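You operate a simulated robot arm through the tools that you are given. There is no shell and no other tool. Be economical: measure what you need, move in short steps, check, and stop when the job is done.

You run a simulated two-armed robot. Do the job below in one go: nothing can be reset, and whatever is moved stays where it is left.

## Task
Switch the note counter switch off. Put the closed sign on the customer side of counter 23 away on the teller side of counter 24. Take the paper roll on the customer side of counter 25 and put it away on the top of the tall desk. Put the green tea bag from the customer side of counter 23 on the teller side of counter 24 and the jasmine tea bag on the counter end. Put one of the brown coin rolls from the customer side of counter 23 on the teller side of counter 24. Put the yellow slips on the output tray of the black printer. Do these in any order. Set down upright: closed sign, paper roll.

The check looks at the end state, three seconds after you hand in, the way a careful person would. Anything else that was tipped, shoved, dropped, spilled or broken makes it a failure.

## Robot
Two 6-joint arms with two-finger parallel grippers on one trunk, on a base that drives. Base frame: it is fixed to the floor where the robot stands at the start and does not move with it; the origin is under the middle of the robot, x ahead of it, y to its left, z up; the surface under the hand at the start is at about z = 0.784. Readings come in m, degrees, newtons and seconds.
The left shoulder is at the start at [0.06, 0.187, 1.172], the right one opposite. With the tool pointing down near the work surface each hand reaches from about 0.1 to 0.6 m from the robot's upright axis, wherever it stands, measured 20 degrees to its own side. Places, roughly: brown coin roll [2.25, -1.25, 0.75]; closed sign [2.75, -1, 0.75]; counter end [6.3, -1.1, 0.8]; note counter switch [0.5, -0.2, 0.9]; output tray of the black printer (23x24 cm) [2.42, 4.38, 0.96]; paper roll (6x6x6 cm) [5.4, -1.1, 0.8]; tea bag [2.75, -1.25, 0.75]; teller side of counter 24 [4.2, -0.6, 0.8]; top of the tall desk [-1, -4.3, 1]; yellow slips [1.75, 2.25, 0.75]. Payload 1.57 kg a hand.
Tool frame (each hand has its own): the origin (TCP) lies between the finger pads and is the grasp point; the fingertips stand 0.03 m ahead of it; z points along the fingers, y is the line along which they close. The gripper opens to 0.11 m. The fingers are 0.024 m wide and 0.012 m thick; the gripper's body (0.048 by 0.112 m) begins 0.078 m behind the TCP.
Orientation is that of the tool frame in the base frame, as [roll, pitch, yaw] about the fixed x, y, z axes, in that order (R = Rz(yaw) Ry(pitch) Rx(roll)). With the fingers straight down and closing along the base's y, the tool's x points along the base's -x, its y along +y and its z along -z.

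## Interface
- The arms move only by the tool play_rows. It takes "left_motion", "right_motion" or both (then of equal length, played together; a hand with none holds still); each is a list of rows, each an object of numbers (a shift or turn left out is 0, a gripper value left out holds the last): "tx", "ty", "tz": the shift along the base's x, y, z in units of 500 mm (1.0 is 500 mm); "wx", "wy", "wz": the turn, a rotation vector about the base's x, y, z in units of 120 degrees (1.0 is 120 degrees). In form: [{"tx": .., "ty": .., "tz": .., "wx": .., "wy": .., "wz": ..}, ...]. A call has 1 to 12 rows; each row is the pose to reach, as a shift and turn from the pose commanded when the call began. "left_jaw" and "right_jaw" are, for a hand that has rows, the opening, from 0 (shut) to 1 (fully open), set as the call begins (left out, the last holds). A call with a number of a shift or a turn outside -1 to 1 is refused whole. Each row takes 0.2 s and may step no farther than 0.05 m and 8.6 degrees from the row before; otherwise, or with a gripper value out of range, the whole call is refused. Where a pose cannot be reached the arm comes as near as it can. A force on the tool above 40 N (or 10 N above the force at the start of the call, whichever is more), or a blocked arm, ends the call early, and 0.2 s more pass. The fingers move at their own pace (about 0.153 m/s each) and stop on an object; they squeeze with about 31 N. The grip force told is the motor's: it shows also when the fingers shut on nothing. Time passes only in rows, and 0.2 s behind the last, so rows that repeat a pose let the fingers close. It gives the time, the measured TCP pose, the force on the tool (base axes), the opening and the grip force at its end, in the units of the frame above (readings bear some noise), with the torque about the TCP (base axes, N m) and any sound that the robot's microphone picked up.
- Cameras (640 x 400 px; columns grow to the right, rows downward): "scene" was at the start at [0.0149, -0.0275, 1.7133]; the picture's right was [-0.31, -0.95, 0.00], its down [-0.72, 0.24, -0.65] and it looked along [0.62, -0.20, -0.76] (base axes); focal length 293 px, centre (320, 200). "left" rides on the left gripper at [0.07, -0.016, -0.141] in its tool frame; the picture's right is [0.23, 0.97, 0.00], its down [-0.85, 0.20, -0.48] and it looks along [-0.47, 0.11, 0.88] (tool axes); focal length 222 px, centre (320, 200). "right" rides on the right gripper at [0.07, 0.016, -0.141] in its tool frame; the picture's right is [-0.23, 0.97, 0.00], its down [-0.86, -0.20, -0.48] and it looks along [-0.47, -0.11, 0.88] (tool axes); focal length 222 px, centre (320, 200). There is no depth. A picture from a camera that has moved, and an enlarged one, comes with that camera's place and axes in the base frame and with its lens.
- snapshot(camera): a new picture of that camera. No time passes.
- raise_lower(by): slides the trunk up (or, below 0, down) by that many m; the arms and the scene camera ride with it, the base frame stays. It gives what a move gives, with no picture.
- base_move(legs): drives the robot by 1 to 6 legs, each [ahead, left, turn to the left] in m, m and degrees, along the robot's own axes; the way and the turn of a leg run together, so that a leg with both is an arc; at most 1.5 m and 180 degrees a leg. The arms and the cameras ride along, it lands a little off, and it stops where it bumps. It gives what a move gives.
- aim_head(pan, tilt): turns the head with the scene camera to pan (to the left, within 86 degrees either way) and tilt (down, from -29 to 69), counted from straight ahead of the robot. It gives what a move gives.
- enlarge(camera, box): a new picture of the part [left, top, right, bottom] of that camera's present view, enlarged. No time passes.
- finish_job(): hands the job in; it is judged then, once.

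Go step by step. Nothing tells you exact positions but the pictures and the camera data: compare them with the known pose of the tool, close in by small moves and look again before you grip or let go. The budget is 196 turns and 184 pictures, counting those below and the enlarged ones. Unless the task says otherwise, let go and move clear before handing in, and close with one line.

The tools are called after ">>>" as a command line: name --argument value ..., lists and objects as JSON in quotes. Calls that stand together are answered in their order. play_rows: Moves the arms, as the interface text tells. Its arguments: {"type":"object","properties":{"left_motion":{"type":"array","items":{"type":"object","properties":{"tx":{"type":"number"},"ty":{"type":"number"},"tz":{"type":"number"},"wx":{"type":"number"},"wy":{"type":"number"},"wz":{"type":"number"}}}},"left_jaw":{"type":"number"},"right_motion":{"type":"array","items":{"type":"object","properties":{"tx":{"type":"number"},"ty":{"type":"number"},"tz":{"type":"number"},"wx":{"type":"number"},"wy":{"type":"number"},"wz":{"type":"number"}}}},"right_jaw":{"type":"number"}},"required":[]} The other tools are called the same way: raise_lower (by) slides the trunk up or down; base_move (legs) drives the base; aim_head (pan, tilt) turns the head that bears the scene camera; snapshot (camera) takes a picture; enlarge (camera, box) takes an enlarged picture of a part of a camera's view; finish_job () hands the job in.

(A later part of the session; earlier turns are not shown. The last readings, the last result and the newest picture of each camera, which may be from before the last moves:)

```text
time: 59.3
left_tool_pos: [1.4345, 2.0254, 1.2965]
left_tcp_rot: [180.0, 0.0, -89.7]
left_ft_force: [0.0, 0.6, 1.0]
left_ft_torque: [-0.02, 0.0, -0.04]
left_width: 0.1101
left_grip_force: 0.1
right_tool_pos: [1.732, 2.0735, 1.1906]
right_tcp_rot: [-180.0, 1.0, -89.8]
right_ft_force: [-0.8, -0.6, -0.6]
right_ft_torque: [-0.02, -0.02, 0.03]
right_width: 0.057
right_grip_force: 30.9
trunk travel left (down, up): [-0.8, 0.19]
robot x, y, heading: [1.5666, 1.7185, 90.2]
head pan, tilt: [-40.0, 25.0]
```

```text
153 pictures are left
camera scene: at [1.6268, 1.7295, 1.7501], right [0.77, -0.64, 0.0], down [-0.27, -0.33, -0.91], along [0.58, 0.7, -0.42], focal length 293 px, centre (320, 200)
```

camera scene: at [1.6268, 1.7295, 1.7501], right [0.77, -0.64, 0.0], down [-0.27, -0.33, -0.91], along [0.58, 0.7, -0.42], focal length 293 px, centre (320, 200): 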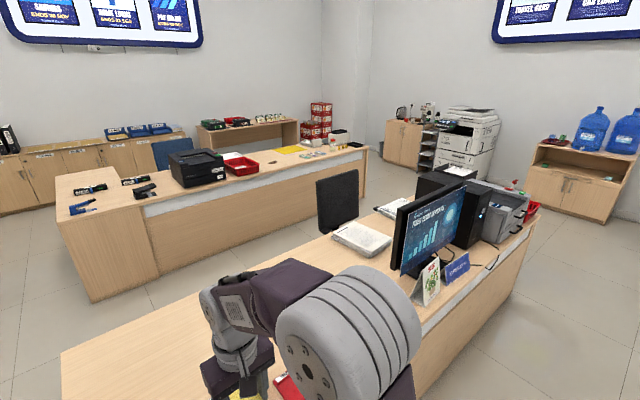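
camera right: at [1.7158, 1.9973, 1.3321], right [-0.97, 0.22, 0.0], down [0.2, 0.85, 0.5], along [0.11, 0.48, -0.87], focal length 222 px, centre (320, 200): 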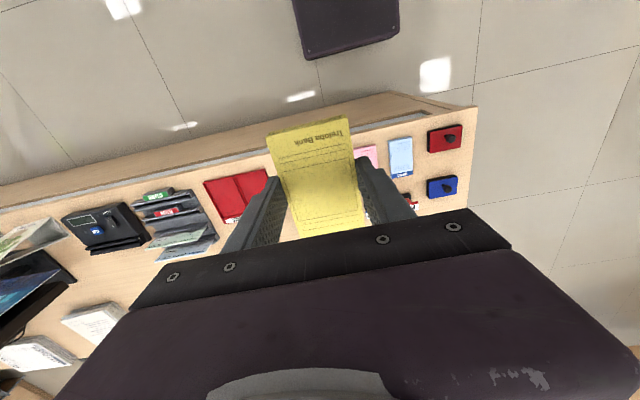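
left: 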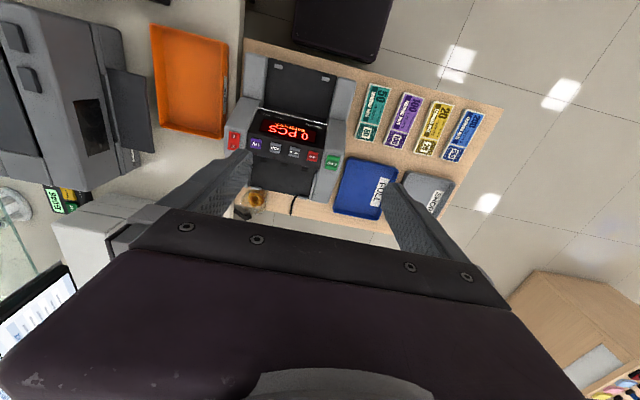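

The pad hangs securely. I'll drive around the left end of this desk into the aisle in front of the printer desk.

>>> base_move --legs '[[-0.15, 0, 0], [0, 0.75, 0], [1.4, 0, 0], [0.4, 0, 0]]'

>>> aim_head --pan -60 --tilt 35

>>> snapshot --camera "scene"

```text
time: 73.0
left_tool_pos: [0.655, 3.6556, 1.2965]
left_tcp_rot: [-179.9, 0.1, -89.4]
left_ft_force: [-0.2, 0.0, 1.1]
left_ft_torque: [0.04, 0.01, 0.01]
left_width: 0.1101
left_grip_force: 0.0
right_tool_pos: [0.9525, 3.7037, 1.1905]
right_tcp_rot: [180.0, 1.1, -89.4]
right_ft_force: [-0.3, -0.7, -0.7]
right_ft_torque: [-0.02, -0.03, -0.03]
right_width: 0.057
right_grip_force: 31.0
trunk travel left (down, up): [-0.8, 0.19]
robot x, y, heading: [0.7896, 3.3513, 90.5]
head pan, tilt: [-40.0, 25.0]
```

```text
time: 73.8
left_tool_pos: [0.6543, 3.6575, 1.295]
left_tcp_rot: [180.0, 0.0, -89.4]
left_ft_force: [-0.3, 0.1, -0.8]
left_ft_torque: [-0.03, -0.03, 0.02]
left_width: 0.1101
left_grip_force: 0.1
right_tool_pos: [0.9519, 3.7071, 1.1896]
right_tcp_rot: [-180.0, 1.0, -89.4]
right_ft_force: [-0.1, 0.1, -1.2]
right_ft_torque: [-0.01, -0.03, -0.02]
right_width: 0.0572
right_grip_force: 30.9
trunk travel left (down, up): [-0.8, 0.19]
robot x, y, heading: [0.7888, 3.3501, 90.5]
head pan, tilt: [-60.0, 35.0]
```

```text
152 pictures are left
camera scene: at [0.8666, 3.3364, 1.7344], right [0.51, -0.86, 0.0], down [-0.49, -0.29, -0.82], along [0.71, 0.42, -0.57], focal length 293 px, centre (320, 200)
```

scene: 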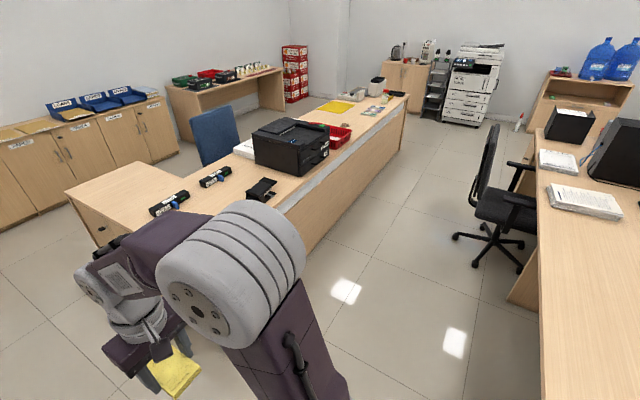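

The aisle is clear up to the chair. I'll strafe right to face the printer.

>>> base_move --legs '[[0.1, -1.42, 0]]'

>>> aim_head --pan -5 --tilt 42

>>> snapshot --camera "scene"

```text
time: 80.9
left_tool_pos: [2.0709, 3.7703, 1.295]
left_tcp_rot: [180.0, 0.0, -89.4]
left_ft_force: [0.1, 0.9, -0.1]
left_ft_torque: [0.03, 0.01, 0.04]
left_width: 0.1101
left_grip_force: 0.0
right_tool_pos: [2.369, 3.8195, 1.1906]
right_tcp_rot: [-180.0, 1.0, -89.5]
right_ft_force: [0.3, 0.5, -0.3]
right_ft_torque: [-0.01, -0.01, 0.03]
right_width: 0.0569
right_grip_force: 30.5
trunk travel left (down, up): [-0.8, 0.19]
robot x, y, heading: [2.2034, 3.4674, 90.5]
head pan, tilt: [-60.0, 35.0]
```

```text
time: 82.1
left_tool_pos: [2.071, 3.7701, 1.2949]
left_tcp_rot: [180.0, 0.0, -89.5]
left_ft_force: [-0.5, -1.0, -0.1]
left_ft_torque: [0.03, 0.02, 0.02]
left_width: 0.1102
left_grip_force: 0.0
right_tool_pos: [2.3689, 3.8183, 1.1904]
right_tcp_rot: [180.0, 0.9, -89.5]
right_ft_force: [0.4, 0.0, -0.4]
right_ft_torque: [-0.02, -0.01, 0.0]
right_width: 0.057
right_grip_force: 31.1
trunk travel left (down, up): [-0.8, 0.19]
robot x, y, heading: [2.2006, 3.4677, 90.4]
head pan, tilt: [-5.0, 42.0]
```

```text
151 pictures are left
camera scene: at [2.2139, 3.4871, 1.7239], right [1.0, -0.08, 0.0], down [-0.05, -0.67, -0.74], along [0.06, 0.74, -0.67], focal length 293 px, centre (320, 200)
```

scene: 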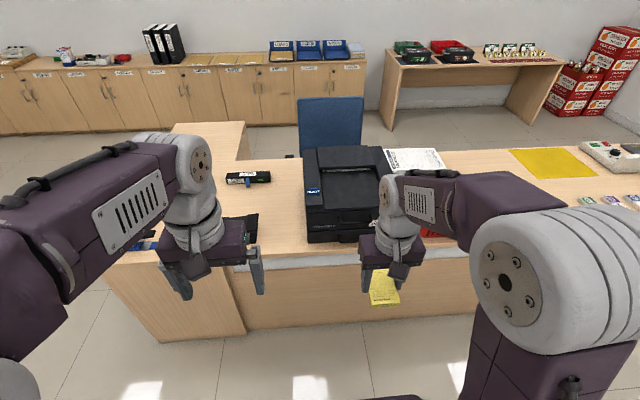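

>>> enlarge --camera "scene" --box '[270, 120, 430, 260]'

```text
2.86 times, centred on (350, 190) of scene
camera zoom: at [2.2139, 3.4871, 1.7239], right [1.0, -0.08, 0.0], down [-0.05, -0.67, -0.74], along [0.06, 0.74, -0.67], focal length 836 px, centre (234, 229)
```

zoom: 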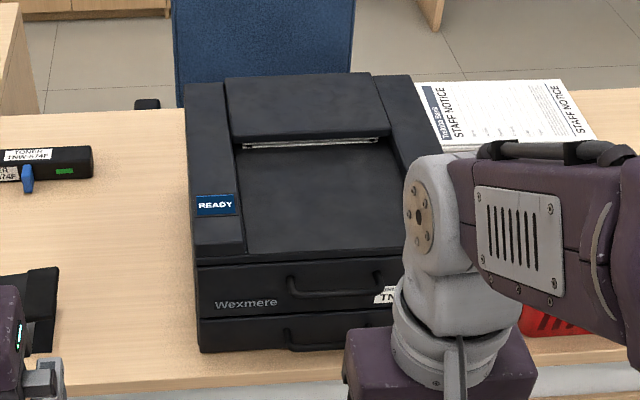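

The tray is the recessed area on top, centred about (2.415, 4.385). I'll drive in closer.

>>> base_move --legs '[[0.34, -0.04, 0]]'

>>> snapshot --camera "right"

```text
time: 84.4
left_tool_pos: [2.1056, 4.1057, 1.2955]
left_tcp_rot: [-180.0, 0.1, -89.2]
left_ft_force: [-0.4, 0.2, -0.3]
left_ft_torque: [-0.02, 0.04, -0.02]
left_width: 0.1101
left_grip_force: 0.1
right_tool_pos: [2.4046, 4.1558, 1.1903]
right_tcp_rot: [-179.9, 1.1, -89.2]
right_ft_force: [0.0, -0.9, -0.5]
right_ft_torque: [-0.03, -0.01, 0.0]
right_width: 0.0572
right_grip_force: 31.3
trunk travel left (down, up): [-0.8, 0.19]
robot x, y, heading: [2.2404, 3.805, 90.8]
head pan, tilt: [-5.0, 42.0]
```

```text
149 pictures are left
camera right: at [2.3884, 4.0832, 1.3321], right [-0.98, 0.21, 0.0], down [0.19, 0.85, 0.49], along [0.1, 0.48, -0.87], focal length 222 px, centre (320, 200)
```

right: 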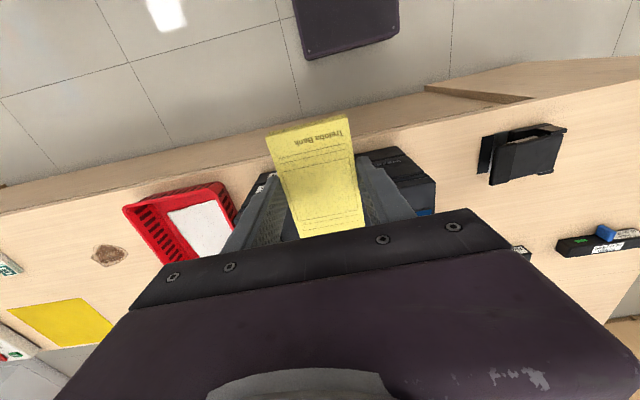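

I move the pad above the tray, staying high, and look.

>>> play_rows --right_motion '[{"ty": 0.09}, {"ty": 0.18}, {"ty": 0.27, "tx": 0.01}, {"ty": 0.36, "tx": 0.02}, {"ty": 0.43, "tx": 0.02}, {"ty": 0.43, "tx": 0.02, "tz": -0.09}, {"ty": 0.43, "tx": 0.02, "tz": -0.16}]'

>>> snapshot --camera "right"

>>> aim_head --pan -18 --tilt 50

>>> snapshot --camera "scene"

```text
time: 86.0
left_tool_pos: [2.1075, 4.1068, 1.2958]
left_tcp_rot: [-180.0, 0.0, -89.2]
left_ft_force: [-0.1, -0.4, 0.1]
left_ft_torque: [-0.02, 0.0, 0.0]
left_width: 0.11
left_grip_force: 0.1
right_tool_pos: [2.4137, 4.3735, 1.1113]
right_tcp_rot: [-180.0, 1.0, -89.2]
right_ft_force: [-0.2, 0.3, -1.5]
right_ft_torque: [-0.01, 0.01, 0.01]
right_width: 0.0571
right_grip_force: 31.2
trunk travel left (down, up): [-0.8, 0.19]
robot x, y, heading: [2.242, 3.8039, 90.6]
head pan, tilt: [-5.0, 42.0]
```

```text
148 pictures are left
camera right: at [2.3991, 4.3006, 1.251], right [-0.98, 0.21, 0.0], down [0.19, 0.85, 0.49], along [0.1, 0.48, -0.87], focal length 222 px, centre (320, 200)
```

right: 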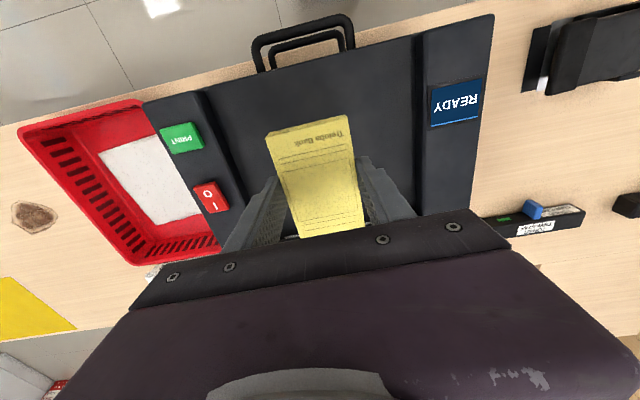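

```text
time: 86.7
left_tool_pos: [2.1066, 4.1072, 1.295]
left_tcp_rot: [180.0, 0.0, -89.2]
left_ft_force: [-0.1, 0.2, 0.5]
left_ft_torque: [0.0, 0.03, -0.01]
left_width: 0.11
left_grip_force: 0.0
right_tool_pos: [2.414, 4.3731, 1.1114]
right_tcp_rot: [-180.0, 0.9, -89.2]
right_ft_force: [-0.9, 0.2, -0.7]
right_ft_torque: [0.01, 0.03, 0.01]
right_width: 0.0571
right_grip_force: 30.8
trunk travel left (down, up): [-0.8, 0.19]
robot x, y, heading: [2.2452, 3.805, 90.7]
head pan, tilt: [-18.0, 50.0]
```

```text
147 pictures are left
camera scene: at [2.2669, 3.8155, 1.7127], right [0.96, -0.3, 0.0], down [-0.23, -0.73, -0.64], along [0.19, 0.61, -0.77], focal length 293 px, centre (320, 200)
```

scene: 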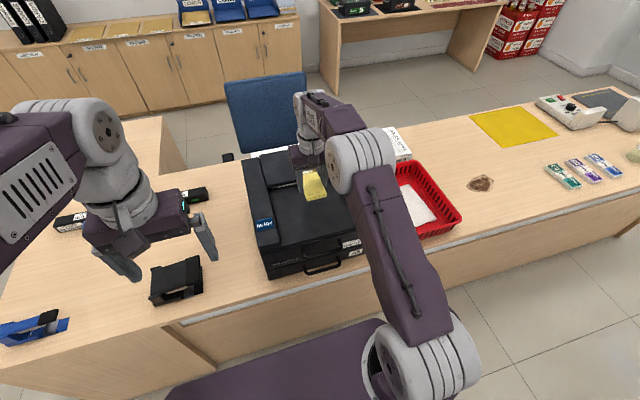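

The pad sits between the tray's side walls. I lower until it touches.

>>> play_rows --right_motion '[{"tz": -0.08}, {"tz": -0.14, "ty": 0.01}, {"tz": -0.18, "ty": 0.01}, {"tz": -0.2, "ty": 0.01}, {"tz": -0.21, "ty": 0.01}, {"tz": -0.22, "ty": 0.01}, {"tz": -0.23, "ty": 0.01}, {"tz": -0.24, "ty": 0.01}]'

>>> snapshot --camera "right"

```text
time: 88.5
left_tool_pos: [2.1069, 4.1067, 1.2953]
left_tcp_rot: [180.0, 0.0, -89.2]
left_ft_force: [0.0, 0.0, -0.2]
left_ft_torque: [-0.02, -0.03, 0.0]
left_width: 0.1099
left_grip_force: 0.0
right_tool_pos: [2.4141, 4.3786, 0.9915]
right_tcp_rot: [180.0, 1.0, -89.2]
right_ft_force: [0.7, 0.3, -0.6]
right_ft_torque: [-0.02, 0.02, -0.01]
right_width: 0.0572
right_grip_force: 31.6
trunk travel left (down, up): [-0.8, 0.19]
robot x, y, heading: [2.2447, 3.8051, 90.4]
head pan, tilt: [-18.0, 50.0]
```

```text
146 pictures are left
camera right: at [2.3984, 4.3062, 1.1321], right [-0.98, 0.21, 0.0], down [0.19, 0.85, 0.49], along [0.1, 0.48, -0.87], focal length 222 px, centre (320, 200)
```

right: 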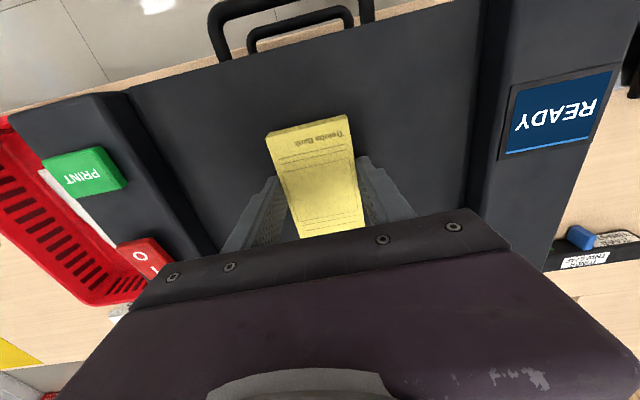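

No contact yet; I continue slowly.

>>> play_rows --right_motion '[{"tz": -0.006}, {"tz": -0.012}, {"tz": -0.018}, {"tz": -0.024}, {"tz": -0.03}, {"tz": -0.036}, {"tz": -0.042}, {"tz": -0.048}, {"tz": -0.054}, {"tz": -0.06}]'

>>> snapshot --camera "right"

```text
time: 89.5
left_tool_pos: [2.1055, 4.1013, 1.2962]
left_tcp_rot: [180.0, 0.2, -89.3]
left_ft_force: [-0.1, -0.3, -0.1]
left_ft_torque: [0.0, 0.0, 0.02]
left_width: 0.1101
left_grip_force: 0.1
right_tool_pos: [2.4126, 4.3791, 0.9877]
right_tcp_rot: [-179.9, 1.9, -89.0]
right_ft_force: [-0.5, -10.4, 20.2]
right_ft_torque: [-0.57, 0.63, 0.28]
right_width: 0.0572
right_grip_force: 31.0
trunk travel left (down, up): [-0.8, 0.19]
robot x, y, heading: [2.2393, 3.8011, 91.0]
head pan, tilt: [-18.0, 50.0]
stopped in row 4 (right hand): the force on the tool passed its limit at 44 N (the readings are from after the stop); the commanded pose is now the measured one
```

```text
145 pictures are left
camera right: at [2.3983, 4.3039, 1.1274], right [-0.98, 0.21, 0.01], down [0.19, 0.84, 0.51], along [0.1, 0.5, -0.86], focal length 222 px, centre (320, 200)
```

right: 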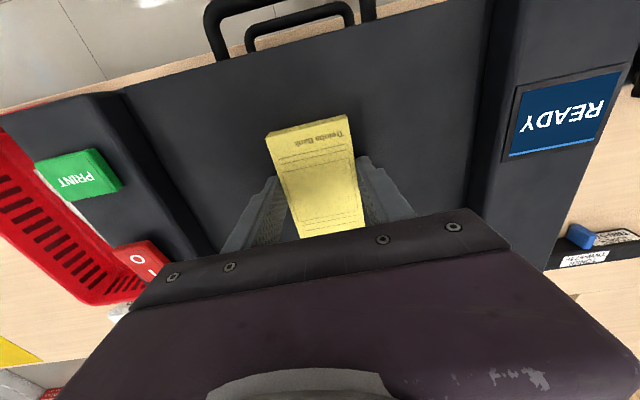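

Contact with the tray. I relax the push, open, and rise.

>>> play_rows --right_motion '[{"tz": 0.002}, {"tz": 0.003}]'

>>> play_rows --right_jaw 0.72 --right_motion '[{}, {}, {"tz": 0.04}, {"tz": 0.12}, {"tz": 0.2}, {"tz": 0.28}, {"tz": 0.36}, {"tz": 0.42}]'

>>> snapshot --camera "right"

```text
time: 90.0
left_tool_pos: [2.1067, 4.1043, 1.2969]
left_tcp_rot: [180.0, 0.2, -89.2]
left_ft_force: [-0.8, -0.3, -0.3]
left_ft_torque: [-0.04, 0.0, 0.01]
left_width: 0.1102
left_grip_force: 0.0
right_tool_pos: [2.4132, 4.3814, 0.9866]
right_tcp_rot: [-179.9, 1.9, -89.1]
right_ft_force: [-1.0, -7.9, 16.3]
right_ft_torque: [-0.42, 0.55, 0.26]
right_width: 0.0572
right_grip_force: 30.9
trunk travel left (down, up): [-0.8, 0.19]
robot x, y, heading: [2.2442, 3.8063, 91.1]
head pan, tilt: [-18.0, 50.0]
```

```text
time: 91.8
left_tool_pos: [2.1059, 4.1068, 1.2955]
left_tcp_rot: [-179.9, 0.0, -89.2]
left_ft_force: [-0.2, 0.0, -0.3]
left_ft_torque: [0.01, 0.03, -0.03]
left_width: 0.1099
left_grip_force: 0.1
right_tool_pos: [2.4125, 4.3821, 1.1965]
right_tcp_rot: [-180.0, 1.5, -89.2]
right_ft_force: [-0.9, 0.5, 0.0]
right_ft_torque: [-0.01, 0.04, 0.0]
right_width: 0.0791
right_grip_force: 0.1
trunk travel left (down, up): [-0.8, 0.19]
robot x, y, heading: [2.2426, 3.8051, 90.8]
head pan, tilt: [-18.0, 50.0]
```

```text
144 pictures are left
camera right: at [2.3978, 4.3083, 1.3359], right [-0.98, 0.21, 0.01], down [0.19, 0.84, 0.5], along [0.1, 0.49, -0.86], focal length 222 px, centre (320, 200)
```

right: 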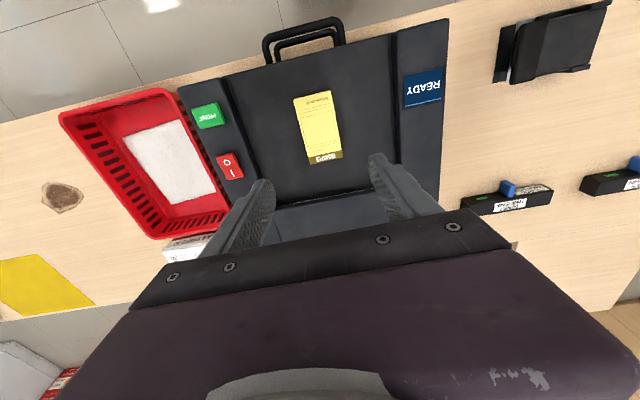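

The slips lie flat on the tray. I'll draw the arm back and leave toward the booth's open end to reach the customer side.

>>> play_rows --right_motion '[{"ty": -0.09}, {"ty": -0.18}, {"ty": -0.27}, {"ty": -0.36}, {"ty": -0.45}, {"ty": -0.53}]' --right_jaw 0.72

>>> base_move --legs '[[-0.35, 0, -0.8], [0, 1.4, 0], [0, 0, 90], [0.95, 0, 0]]'

>>> aim_head --pan 40 --tilt 25

>>> snapshot --camera "scene"

```text
time: 93.2
left_tool_pos: [2.1071, 4.1046, 1.2962]
left_tcp_rot: [180.0, 0.1, -89.2]
left_ft_force: [-0.6, -0.1, 0.4]
left_ft_torque: [-0.01, -0.01, -0.01]
left_width: 0.11
left_grip_force: 0.0
right_tool_pos: [2.4135, 4.1164, 1.1967]
right_tcp_rot: [-180.0, 1.9, -89.1]
right_ft_force: [-0.7, -0.1, 0.1]
right_ft_torque: [0.01, -0.02, 0.02]
right_width: 0.0794
right_grip_force: 0.0
trunk travel left (down, up): [-0.8, 0.19]
robot x, y, heading: [2.2414, 3.8067, 90.7]
head pan, tilt: [-18.0, 50.0]
```

```text
time: 110.6
left_tool_pos: [-0.4266, 3.2571, 1.2955]
left_tcp_rot: [-180.0, -0.1, 2.7]
left_ft_force: [0.5, 0.2, 0.5]
left_ft_torque: [0.0, -0.02, 0.02]
left_width: 0.1102
left_grip_force: 0.0
right_tool_pos: [-0.4473, 3.5613, 1.197]
right_tcp_rot: [180.0, 1.7, 2.6]
right_ft_force: [0.3, -1.1, -1.0]
right_ft_torque: [0.01, 0.05, 0.02]
right_width: 0.0791
right_grip_force: 0.2
trunk travel left (down, up): [-0.8, 0.19]
robot x, y, heading: [-0.131, 3.3946, -177.5]
head pan, tilt: [-18.0, 50.0]
```

```text
time: 111.9
left_tool_pos: [-0.4274, 3.2562, 1.2965]
left_tcp_rot: [-180.0, 0.0, 2.6]
left_ft_force: [-0.3, -0.8, 0.1]
left_ft_torque: [0.01, -0.03, 0.0]
left_width: 0.1099
left_grip_force: 0.1
right_tool_pos: [-0.4472, 3.5621, 1.1961]
right_tcp_rot: [180.0, 1.7, 2.7]
right_ft_force: [0.5, -0.3, -0.4]
right_ft_torque: [0.01, -0.01, 0.0]
right_width: 0.0794
right_grip_force: 0.0
trunk travel left (down, up): [-0.8, 0.19]
robot x, y, heading: [-0.1301, 3.4042, -177.1]
head pan, tilt: [40.0, 25.0]
```

```text
143 pictures are left
camera scene: at [-0.1362, 3.3375, 1.7501], right [-0.68, 0.74, 0.0], down [0.31, 0.29, -0.91], along [-0.67, -0.61, -0.42], focal length 293 px, centre (320, 200)
```

scene: 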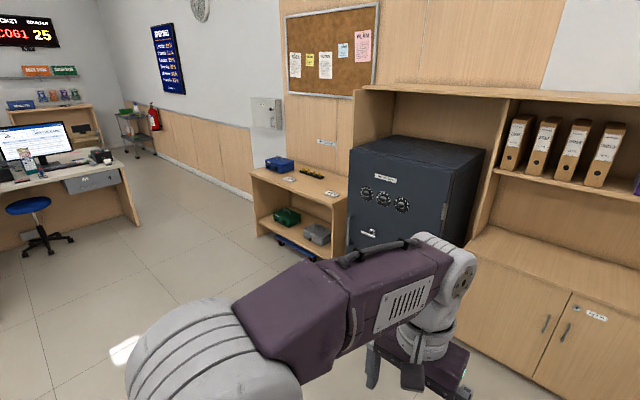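

The passage between counter end and wall (x≈-0.95 to -2.2) is clear. I'll drive through it to the customer side.

>>> base_move --legs '[[1.2, 0, 0], [0, 0, 87.2], [1.5, 0, 0], [1.3, 0, 0]]'

>>> aim_head --pan 0 --tilt 30

>>> snapshot --camera "scene"

```text
time: 134.9
left_tool_pos: [-1.2208, 0.231, 1.2965]
left_tcp_rot: [179.9, 0.1, 88.0]
left_ft_force: [-0.5, -0.4, 0.0]
left_ft_torque: [-0.02, 0.0, 0.0]
left_width: 0.11
left_grip_force: 0.2
right_tool_pos: [-1.5265, 0.2359, 1.1947]
right_tcp_rot: [180.0, 1.6, 88.0]
right_ft_force: [-0.2, -0.3, 0.4]
right_ft_torque: [0.0, 0.0, 0.01]
right_width: 0.0796
right_grip_force: 0.0
trunk travel left (down, up): [-0.8, 0.19]
robot x, y, heading: [-1.3411, 0.5357, -92.2]
head pan, tilt: [40.0, 25.0]
```

```text
time: 136.0
left_tool_pos: [-1.219, 0.2309, 1.2957]
left_tcp_rot: [180.0, 0.0, 87.9]
left_ft_force: [0.2, 0.5, -0.8]
left_ft_torque: [0.0, -0.02, -0.03]
left_width: 0.1099
left_grip_force: 0.0
right_tool_pos: [-1.5277, 0.2366, 1.1967]
right_tcp_rot: [180.0, 1.7, 88.0]
right_ft_force: [0.4, 0.0, -0.3]
right_ft_torque: [0.01, 0.03, 0.01]
right_width: 0.0794
right_grip_force: 0.0
trunk travel left (down, up): [-0.8, 0.19]
robot x, y, heading: [-1.3401, 0.5351, -92.0]
head pan, tilt: [0.0, 30.0]
```

```text
142 pictures are left
camera scene: at [-1.34, 0.5058, 1.7422], right [-1.0, 0.04, 0.0], down [0.02, 0.5, -0.87], along [-0.03, -0.87, -0.5], focal length 293 px, centre (320, 200)
```

scene: 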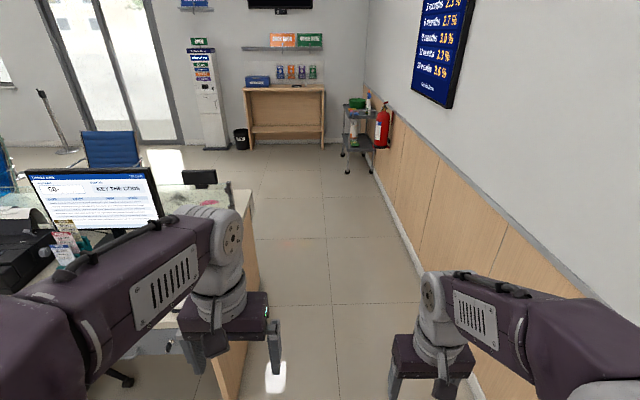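

I shift right to centre in the passage and drive on through.

>>> base_move --legs '[[0, -0.25, 2], [1.5, 0, 0], [1.3, 0, 0], [0, 0, 45]]'

>>> aim_head --pan 40 --tilt 25

>>> snapshot --camera "scene"

>>> aim_head --pan -20 --tilt 25

>>> snapshot --camera "scene"

```text
time: 153.1
left_tool_pos: [-1.2757, -2.3836, 1.2956]
left_tcp_rot: [-180.0, 0.0, 135.9]
left_ft_force: [-0.8, -0.3, 0.3]
left_ft_torque: [0.03, 0.0, 0.0]
left_width: 0.1099
left_grip_force: 0.1
right_tool_pos: [-1.4843, -2.6078, 1.1961]
right_tcp_rot: [-180.0, 1.7, 135.9]
right_ft_force: [0.6, 0.4, 0.1]
right_ft_torque: [0.0, 0.0, 0.03]
right_width: 0.0788
right_grip_force: 0.0
trunk travel left (down, up): [-0.8, 0.19]
robot x, y, heading: [-1.5846, -2.2681, -44.3]
head pan, tilt: [0.0, 30.0]
```

```text
time: 154.1
left_tool_pos: [-1.2754, -2.3838, 1.2958]
left_tcp_rot: [-179.9, 0.0, 135.9]
left_ft_force: [0.2, 0.1, 0.1]
left_ft_torque: [-0.01, 0.0, -0.01]
left_width: 0.1099
left_grip_force: 0.1
right_tool_pos: [-1.4846, -2.6091, 1.1968]
right_tcp_rot: [179.9, 1.7, 135.9]
right_ft_force: [-0.4, -0.5, -0.4]
right_ft_torque: [0.02, -0.01, -0.01]
right_width: 0.0791
right_grip_force: 0.0
trunk travel left (down, up): [-0.8, 0.19]
robot x, y, heading: [-1.5873, -2.2694, -44.3]
head pan, tilt: [40.0, 25.0]
```

```text
141 pictures are left
camera scene: at [-1.5358, -2.2342, 1.7502], right [-0.07, -1.0, 0.0], down [-0.42, 0.03, -0.91], along [0.9, -0.07, -0.42], focal length 293 px, centre (320, 200)
```

scene: 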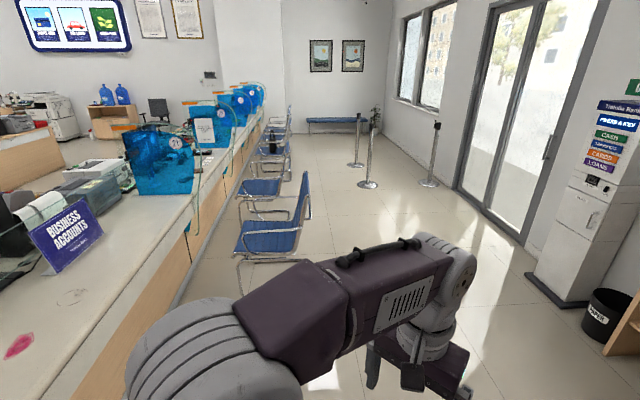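

```text
time: 155.4
left_tool_pos: [-1.2756, -2.3843, 1.2962]
left_tcp_rot: [180.0, -0.1, 135.8]
left_ft_force: [0.0, 0.2, -0.9]
left_ft_torque: [-0.01, 0.02, 0.07]
left_width: 0.1099
left_grip_force: 0.1
right_tool_pos: [-1.4843, -2.6076, 1.1966]
right_tcp_rot: [180.0, 1.8, 135.9]
right_ft_force: [0.1, -0.1, 0.5]
right_ft_torque: [0.01, -0.01, 0.01]
right_width: 0.0792
right_grip_force: 0.1
trunk travel left (down, up): [-0.8, 0.19]
robot x, y, heading: [-1.5836, -2.2671, -43.9]
head pan, tilt: [-20.0, 25.0]
```

```text
140 pictures are left
camera scene: at [-1.5873, -2.3103, 1.7502], right [-0.9, -0.44, 0.0], down [-0.18, 0.38, -0.91], along [0.4, -0.82, -0.42], focal length 293 px, centre (320, 200)
```

scene: 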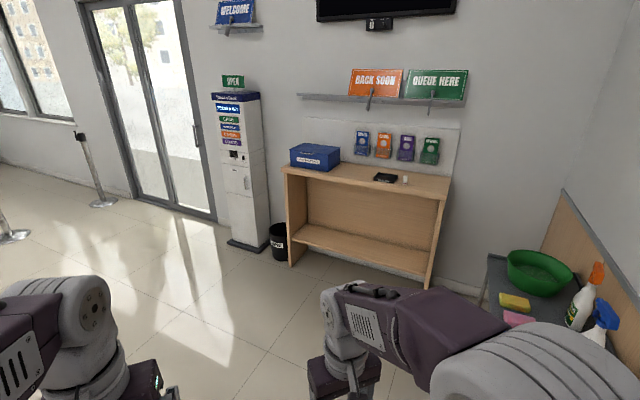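

Chairs stand before each station with a corridor at y≈-2.8 between them and the stanchions. I'll drive along it to station 23 and look left.

>>> base_move --legs '[[0, 0, 44], [0, -0.53, 0], [1.5, 0, 0], [1.5, 0, 0]]'

>>> aim_head --pan 50 --tilt 30

>>> snapshot --camera "scene"

```text
time: 174.6
left_tool_pos: [1.7182, -2.6919, 1.2953]
left_tcp_rot: [179.9, 0.0, 178.7]
left_ft_force: [-0.1, 0.4, -0.2]
left_ft_torque: [0.01, 0.0, 0.03]
left_width: 0.1101
left_grip_force: 0.1
right_tool_pos: [1.7176, -3.0005, 1.1958]
right_tcp_rot: [-180.0, 1.7, 178.7]
right_ft_force: [0.0, 0.1, 0.7]
right_ft_torque: [0.02, -0.01, 0.01]
right_width: 0.0791
right_grip_force: 0.1
trunk travel left (down, up): [-0.8, 0.19]
robot x, y, heading: [1.4091, -2.8182, -1.2]
head pan, tilt: [-20.0, 25.0]
```

```text
time: 176.0
left_tool_pos: [1.7182, -2.6941, 1.2956]
left_tcp_rot: [180.0, 0.0, 178.7]
left_ft_force: [0.1, 0.5, -0.5]
left_ft_torque: [0.0, -0.01, 0.02]
left_width: 0.11
left_grip_force: 0.1
right_tool_pos: [1.7179, -2.9997, 1.196]
right_tcp_rot: [180.0, 1.7, 178.8]
right_ft_force: [0.1, 1.3, -0.4]
right_ft_torque: [-0.03, 0.0, 0.01]
right_width: 0.0792
right_grip_force: 0.0
trunk travel left (down, up): [-0.8, 0.19]
robot x, y, heading: [1.4119, -2.8159, -1.3]
head pan, tilt: [50.0, 30.0]
```

```text
139 pictures are left
camera scene: at [1.4127, -2.7518, 1.7422], right [0.75, -0.66, 0.0], down [-0.33, -0.38, -0.87], along [0.57, 0.65, -0.5], focal length 293 px, centre (320, 200)
```

scene: 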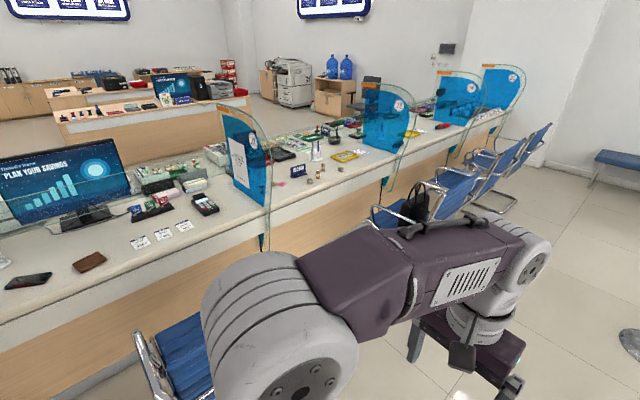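

>>> enlarge --camera "scene" --box '[120, 90, 320, 260]'

>>> enlarge --camera "scene" --box '[240, 60, 540, 230]'

```text
2.35 times, centred on (220, 175) of scene
camera zoom: at [1.4127, -2.7518, 1.7422], right [0.75, -0.66, 0.0], down [-0.33, -0.38, -0.87], along [0.57, 0.65, -0.5], focal length 688 px, centre (555, 259)
```

zoom: 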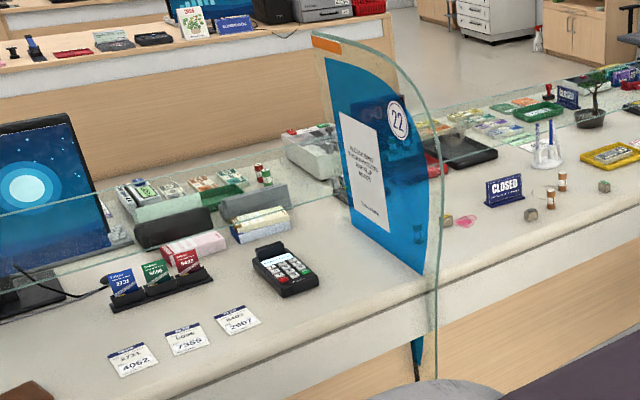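

```text
2.13 times, centred on (390, 145) of scene
camera zoom: at [1.4127, -2.7518, 1.7422], right [0.75, -0.66, 0.0], down [-0.33, -0.38, -0.87], along [0.57, 0.65, -0.5], focal length 624 px, centre (171, 317)
```

zoom: 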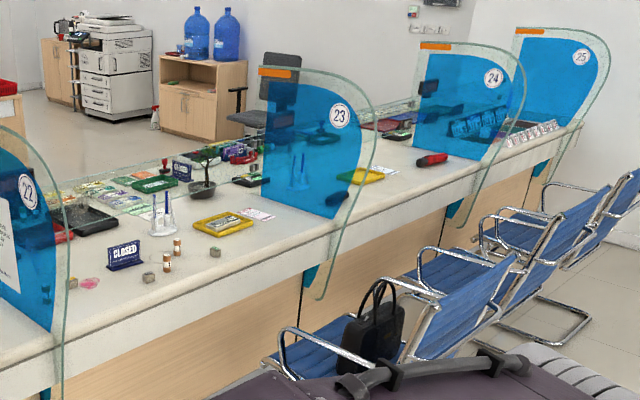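

Station 23 is between the dividers 22 and 23, with a free gap between the chairs at x≈1.6–2.8. I'll turn to face it.

>>> base_move --legs '[[0.92, 0, 0], [0, 0, 91.3]]'

>>> aim_head --pan -10 --tilt 30

>>> snapshot --camera "scene"

```text
time: 184.8
left_tool_pos: [2.2229, -2.5409, 1.2951]
left_tcp_rot: [179.9, 0.1, -90.0]
left_ft_force: [-1.2, 0.1, -1.2]
left_ft_torque: [-0.02, 0.0, 0.01]
left_width: 0.1098
left_grip_force: 0.0
right_tool_pos: [2.5286, -2.535, 1.1964]
right_tcp_rot: [-179.9, 1.7, -89.9]
right_ft_force: [0.1, 0.2, 0.3]
right_ft_torque: [0.02, 0.0, 0.01]
right_width: 0.0795
right_grip_force: 0.1
trunk travel left (down, up): [-0.8, 0.19]
robot x, y, heading: [2.3539, -2.851, 89.9]
head pan, tilt: [50.0, 30.0]
```

```text
time: 186.1
left_tool_pos: [2.2236, -2.5415, 1.2955]
left_tcp_rot: [180.0, 0.0, -90.0]
left_ft_force: [0.3, 0.0, 0.3]
left_ft_torque: [-0.04, 0.0, 0.05]
left_width: 0.1101
left_grip_force: 0.2
right_tool_pos: [2.5293, -2.534, 1.1946]
right_tcp_rot: [180.0, 1.7, -90.0]
right_ft_force: [-0.6, 0.2, -0.3]
right_ft_torque: [-0.02, -0.01, 0.01]
right_width: 0.079
right_grip_force: 0.1
trunk travel left (down, up): [-0.8, 0.19]
robot x, y, heading: [2.3524, -2.844, 90.1]
head pan, tilt: [-10.0, 30.0]
```

```text
136 pictures are left
camera scene: at [2.3713, -2.8196, 1.7422], right [0.98, -0.17, 0.0], down [-0.09, -0.49, -0.87], along [0.15, 0.85, -0.5], focal length 293 px, centre (320, 200)
```

scene: 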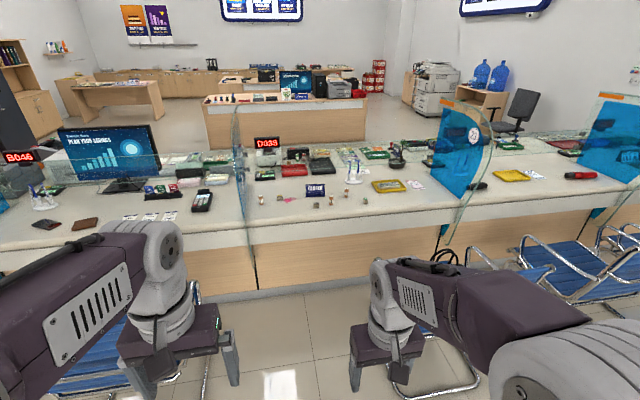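

>>> enlarge --camera "scene" --box '[230, 130, 430, 255]'

>>> aim_head --pan 0 --tilt 65

>>> snapshot --camera "scene"

```text
3.20 times, centred on (330, 192) of scene
camera zoom: at [2.3713, -2.8196, 1.7422], right [0.98, -0.17, 0.0], down [-0.09, -0.49, -0.87], along [0.15, 0.85, -0.5], focal length 936 px, centre (288, 224)
```

zoom: 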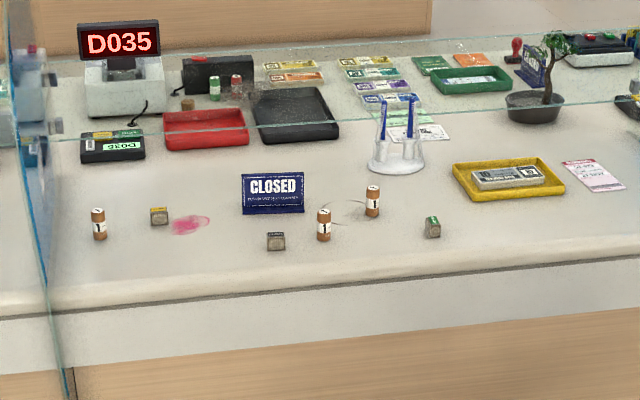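

```text
time: 187.1
left_tool_pos: [2.2223, -2.541, 1.2967]
left_tcp_rot: [180.0, 0.0, -90.1]
left_ft_force: [0.4, -0.5, -0.2]
left_ft_torque: [-0.01, -0.01, 0.0]
left_width: 0.1101
left_grip_force: 0.0
right_tool_pos: [2.5295, -2.5332, 1.1965]
right_tcp_rot: [179.9, 1.7, -89.9]
right_ft_force: [-0.4, -1.0, 0.3]
right_ft_torque: [0.0, -0.02, 0.01]
right_width: 0.0794
right_grip_force: 0.2
trunk travel left (down, up): [-0.8, 0.19]
robot x, y, heading: [2.3502, -2.8474, 89.8]
head pan, tilt: [0.0, 65.0]
```

```text
134 pictures are left
camera scene: at [2.3558, -2.848, 1.6946], right [1.0, 0.0, 0.0], down [0.0, -0.91, -0.42], along [0.0, 0.42, -0.91], focal length 293 px, centre (320, 200)
```

scene: 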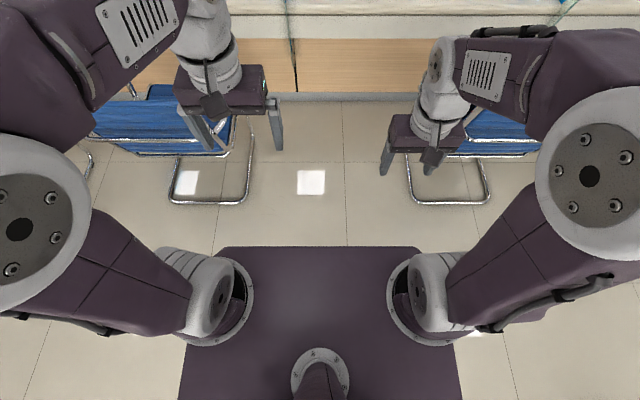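

Three brown coin rolls, the sign, and three tea bags (yellow, grey and green tags) stand near the counter's edge. I'll drive in between the chairs to y≈-1.75 and look down.

>>> base_move --legs '[[0.6, -0.09, 0], [0.5, 0, 0]]'

>>> aim_head --pan 0 --tilt 45

>>> snapshot --camera "scene"

>>> snapshot --camera "right"

```text
time: 193.1
left_tool_pos: [2.3105, -1.429, 1.2963]
left_tcp_rot: [-179.9, 0.1, -90.1]
left_ft_force: [0.4, -0.4, 0.8]
left_ft_torque: [0.0, -0.03, -0.01]
left_width: 0.1099
left_grip_force: 0.0
right_tool_pos: [2.6177, -1.4235, 1.196]
right_tcp_rot: [-180.0, 1.8, -90.1]
right_ft_force: [0.1, -1.1, 0.7]
right_ft_torque: [0.01, -0.02, 0.02]
right_width: 0.0792
right_grip_force: 0.2
trunk travel left (down, up): [-0.8, 0.19]
robot x, y, heading: [2.444, -1.7331, 89.9]
head pan, tilt: [0.0, 65.0]
```

```text
time: 194.0
left_tool_pos: [2.3103, -1.4283, 1.2952]
left_tcp_rot: [-180.0, 0.0, -90.0]
left_ft_force: [-0.4, -0.2, 0.0]
left_ft_torque: [0.0, 0.02, -0.01]
left_width: 0.11
left_grip_force: 0.1
right_tool_pos: [2.6173, -1.4226, 1.1968]
right_tcp_rot: [180.0, 1.6, -90.1]
right_ft_force: [0.6, -0.4, 0.9]
right_ft_torque: [-0.01, -0.01, 0.0]
right_width: 0.0791
right_grip_force: 0.1
trunk travel left (down, up): [-0.8, 0.19]
robot x, y, heading: [2.443, -1.7362, 90.0]
head pan, tilt: [0.0, 45.0]
```

```text
133 pictures are left
camera scene: at [2.4427, -1.714, 1.7195], right [1.0, 0.0, 0.0], down [0.0, -0.71, -0.71], along [0.0, 0.71, -0.71], focal length 293 px, centre (320, 200)
```

scene: 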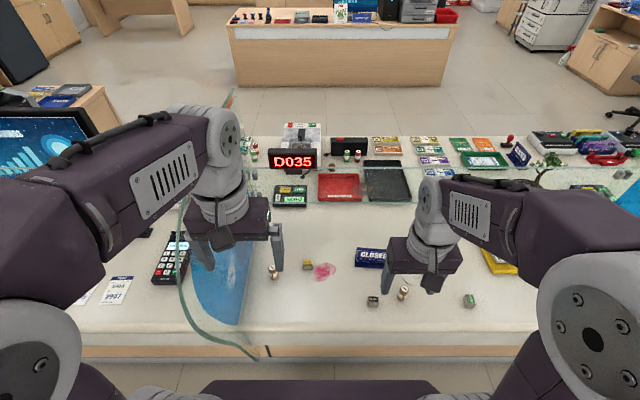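

```text
132 pictures are left
camera right: at [2.601, -1.4962, 1.3359], right [-0.97, 0.23, 0.01], down [0.2, 0.84, 0.5], along [0.11, 0.49, -0.86], focal length 222 px, centre (320, 200)
```

right: 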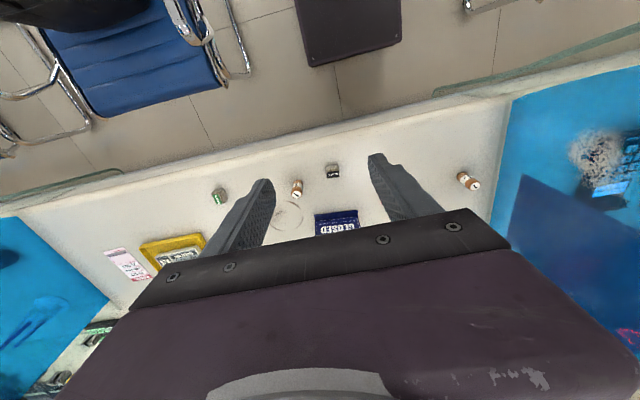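

>>> enlarge --camera "scene" --box '[255, 235, 335, 290]'

>>> enlarge --camera "scene" --box '[340, 235, 500, 320]'

>>> enlarge --camera "right" --box '[190, 140, 350, 240]'

```text
7.27 times, centred on (295, 262) of scene
camera zoom: at [2.4427, -1.714, 1.7195], right [1.0, 0.0, 0.0], down [0.0, -0.71, -0.71], along [0.0, 0.71, -0.71], focal length 2128 px, centre (502, -254)
```

zoom: 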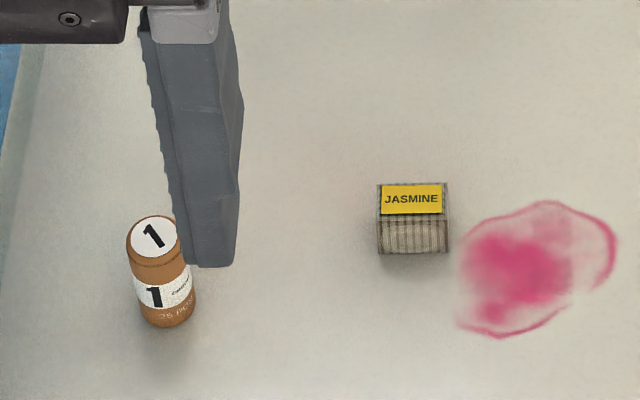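

```text
4.00 times, centred on (420, 278) of scene
camera zoom: at [2.4427, -1.714, 1.7195], right [1.0, 0.0, 0.0], down [0.0, -0.71, -0.71], along [0.0, 0.71, -0.71], focal length 1170 px, centre (-80, -110)
```

zoom: 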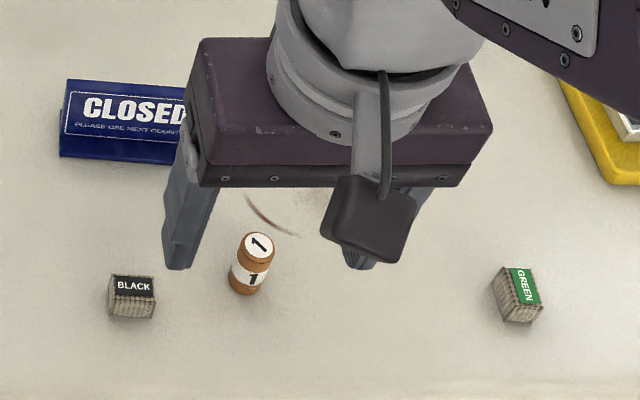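

```text
4.00 times, centred on (270, 190) of right
camera zoom: at [2.601, -1.4962, 1.3359], right [-0.97, 0.23, 0.01], down [0.2, 0.84, 0.5], along [0.11, 0.49, -0.86], focal length 888 px, centre (520, 240)
```

zoom: 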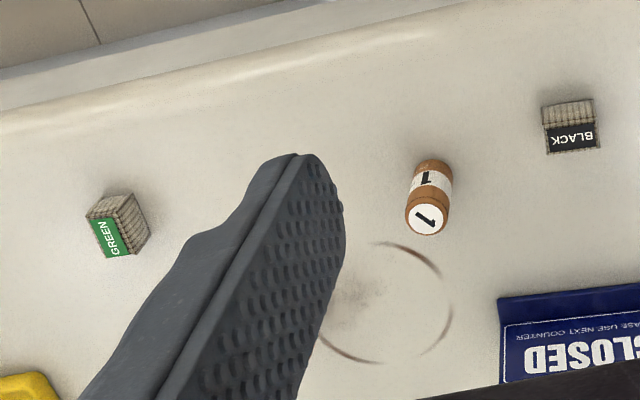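

The yellow tag reads JASMINE at about (2.396, -1.107), GREEN is at (2.95, -1.25), and BLACK stays. I'll edge the base to about (2.56, -1.62) so both hands reach.

>>> base_move --legs '[[0.11, -0.115, 0]]'

>>> snapshot --camera "left"

```text
time: 195.4
left_tool_pos: [2.4231, -1.3211, 1.2954]
left_tcp_rot: [-179.9, 0.1, -90.3]
left_ft_force: [0.0, 0.0, -0.5]
left_ft_torque: [0.04, -0.03, -0.03]
left_width: 0.1098
left_grip_force: 0.1
right_tool_pos: [2.7314, -1.3159, 1.1976]
right_tcp_rot: [-179.9, 1.8, -90.3]
right_ft_force: [-0.5, -0.1, 0.3]
right_ft_torque: [0.03, -0.03, -0.03]
right_width: 0.0793
right_grip_force: 0.1
trunk travel left (down, up): [-0.8, 0.19]
robot x, y, heading: [2.5559, -1.6249, 89.6]
head pan, tilt: [0.0, 45.0]
```

```text
128 pictures are left
camera left: at [2.4404, -1.3904, 1.437], right [-0.97, -0.22, 0.0], down [-0.2, 0.85, 0.48], along [-0.11, 0.47, -0.88], focal length 222 px, centre (320, 200)
```

left: 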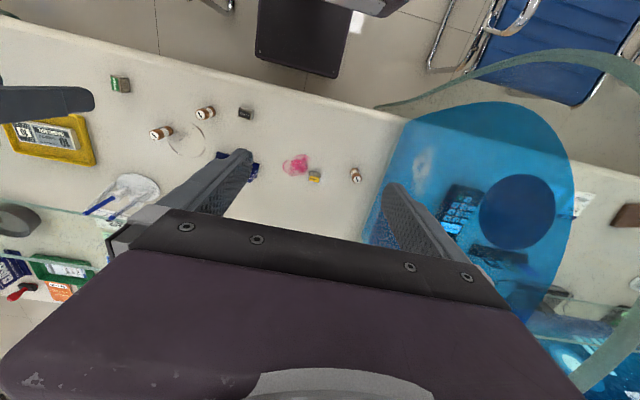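

Jasmine confirmed at about (2.394, -1.109). I move the left hand above it.

>>> play_rows --left_jaw 0.65 --left_motion '[{"ty": 0.08, "tz": -0.03}, {"ty": 0.16, "tz": -0.08, "tx": -0.02}, {"ty": 0.24, "tz": -0.13, "tx": -0.04}, {"ty": 0.32, "tz": -0.18, "tx": -0.058}, {"ty": 0.39, "tz": -0.24, "tx": -0.058}, {"ty": 0.424, "tz": -0.32, "tx": -0.058}, {"ty": 0.424, "tz": -0.41, "tx": -0.058}, {"ty": 0.424, "tz": -0.5, "tx": -0.058}, {"ty": 0.424, "tz": -0.59, "tx": -0.058}, {"ty": 0.424, "tz": -0.68, "tx": -0.058}, {"ty": 0.424, "tz": -0.75, "tx": -0.058}, {"ty": 0.424, "tz": -0.79, "tx": -0.058}]'

>>> snapshot --camera "left"

>>> snapshot --camera "scene"

```text
time: 198.0
left_tool_pos: [2.3964, -1.1059, 0.8994]
left_tcp_rot: [180.0, 0.0, -90.3]
left_ft_force: [-0.2, 0.2, 0.6]
left_ft_torque: [0.03, 0.0, -0.01]
left_width: 0.0715
left_grip_force: 0.0
right_tool_pos: [2.7339, -1.3138, 1.1968]
right_tcp_rot: [179.9, 1.6, -90.2]
right_ft_force: [0.4, -0.7, 0.5]
right_ft_torque: [0.02, -0.02, -0.02]
right_width: 0.0793
right_grip_force: 0.0
trunk travel left (down, up): [-0.8, 0.19]
robot x, y, heading: [2.5569, -1.6258, 89.8]
head pan, tilt: [0.0, 45.0]
```

```text
127 pictures are left
camera left: at [2.4128, -1.1765, 1.0419], right [-0.97, -0.22, 0.0], down [-0.2, 0.86, 0.48], along [-0.11, 0.47, -0.88], focal length 222 px, centre (320, 200)
```

left: 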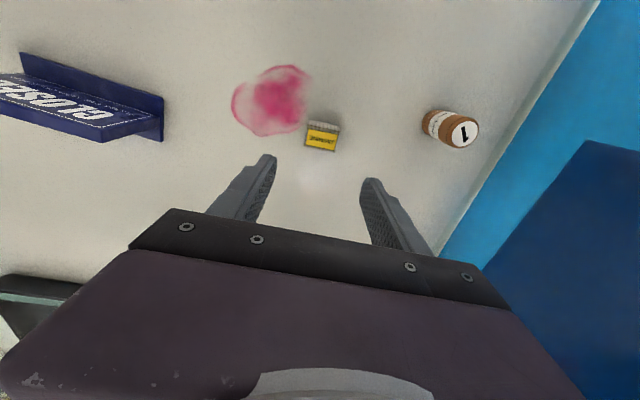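

```text
126 pictures are left
camera scene: at [2.5579, -1.6049, 1.7196], right [1.0, 0.0, 0.0], down [0.0, -0.71, -0.71], along [0.0, 0.71, -0.71], focal length 293 px, centre (320, 200)
```

scene: 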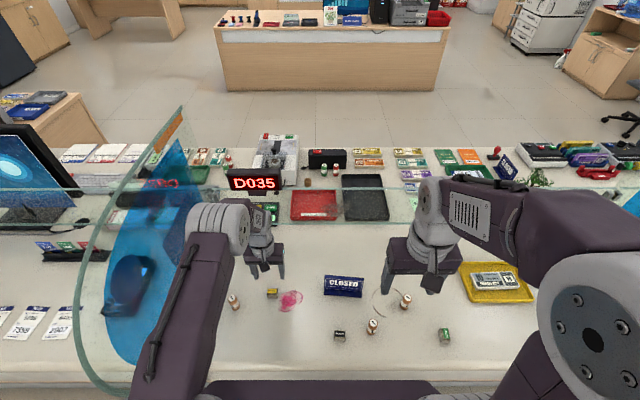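

The bag is centred between the fingers. I descend to it.

>>> play_rows --left_motion '[{"ty": -0.012, "tz": -0.06}, {"ty": -0.016, "tz": -0.12}, {"ty": -0.016, "tz": -0.16}, {"ty": -0.016, "tz": -0.18}, {"ty": -0.016, "tz": -0.2}]'

>>> snapshot --camera "left"

```text
time: 199.1
left_tool_pos: [2.3952, -1.1161, 0.8096]
left_tcp_rot: [180.0, 0.0, -90.3]
left_ft_force: [-0.4, -11.6, 21.3]
left_ft_torque: [-0.12, -0.83, -0.27]
left_width: 0.0718
left_grip_force: 0.4
right_tool_pos: [2.7324, -1.3161, 1.1976]
right_tcp_rot: [179.9, 1.8, -90.1]
right_ft_force: [0.4, -0.2, 0.2]
right_ft_torque: [-0.03, 0.04, 0.0]
right_width: 0.0791
right_grip_force: 0.1
trunk travel left (down, up): [-0.8, 0.19]
robot x, y, heading: [2.5592, -1.6246, 89.9]
head pan, tilt: [0.0, 45.0]
stopped in row 5 (left hand): the force on the tool passed its limit at 47 N (the readings are from after the stop); the commanded pose is now the measured one
```

```text
125 pictures are left
camera left: at [2.4125, -1.1856, 0.9511], right [-0.97, -0.22, 0.0], down [-0.2, 0.86, 0.48], along [-0.11, 0.47, -0.88], focal length 222 px, centre (320, 200)
```

left: 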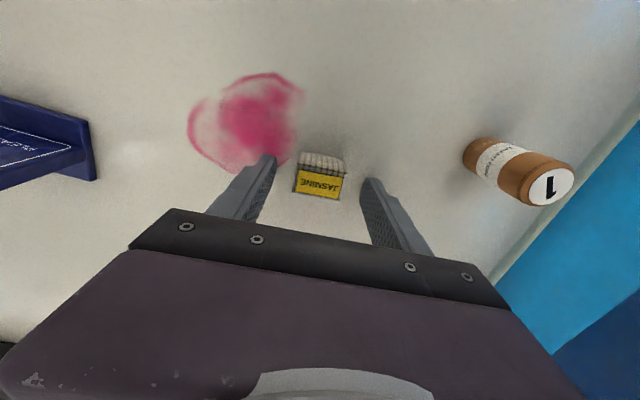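

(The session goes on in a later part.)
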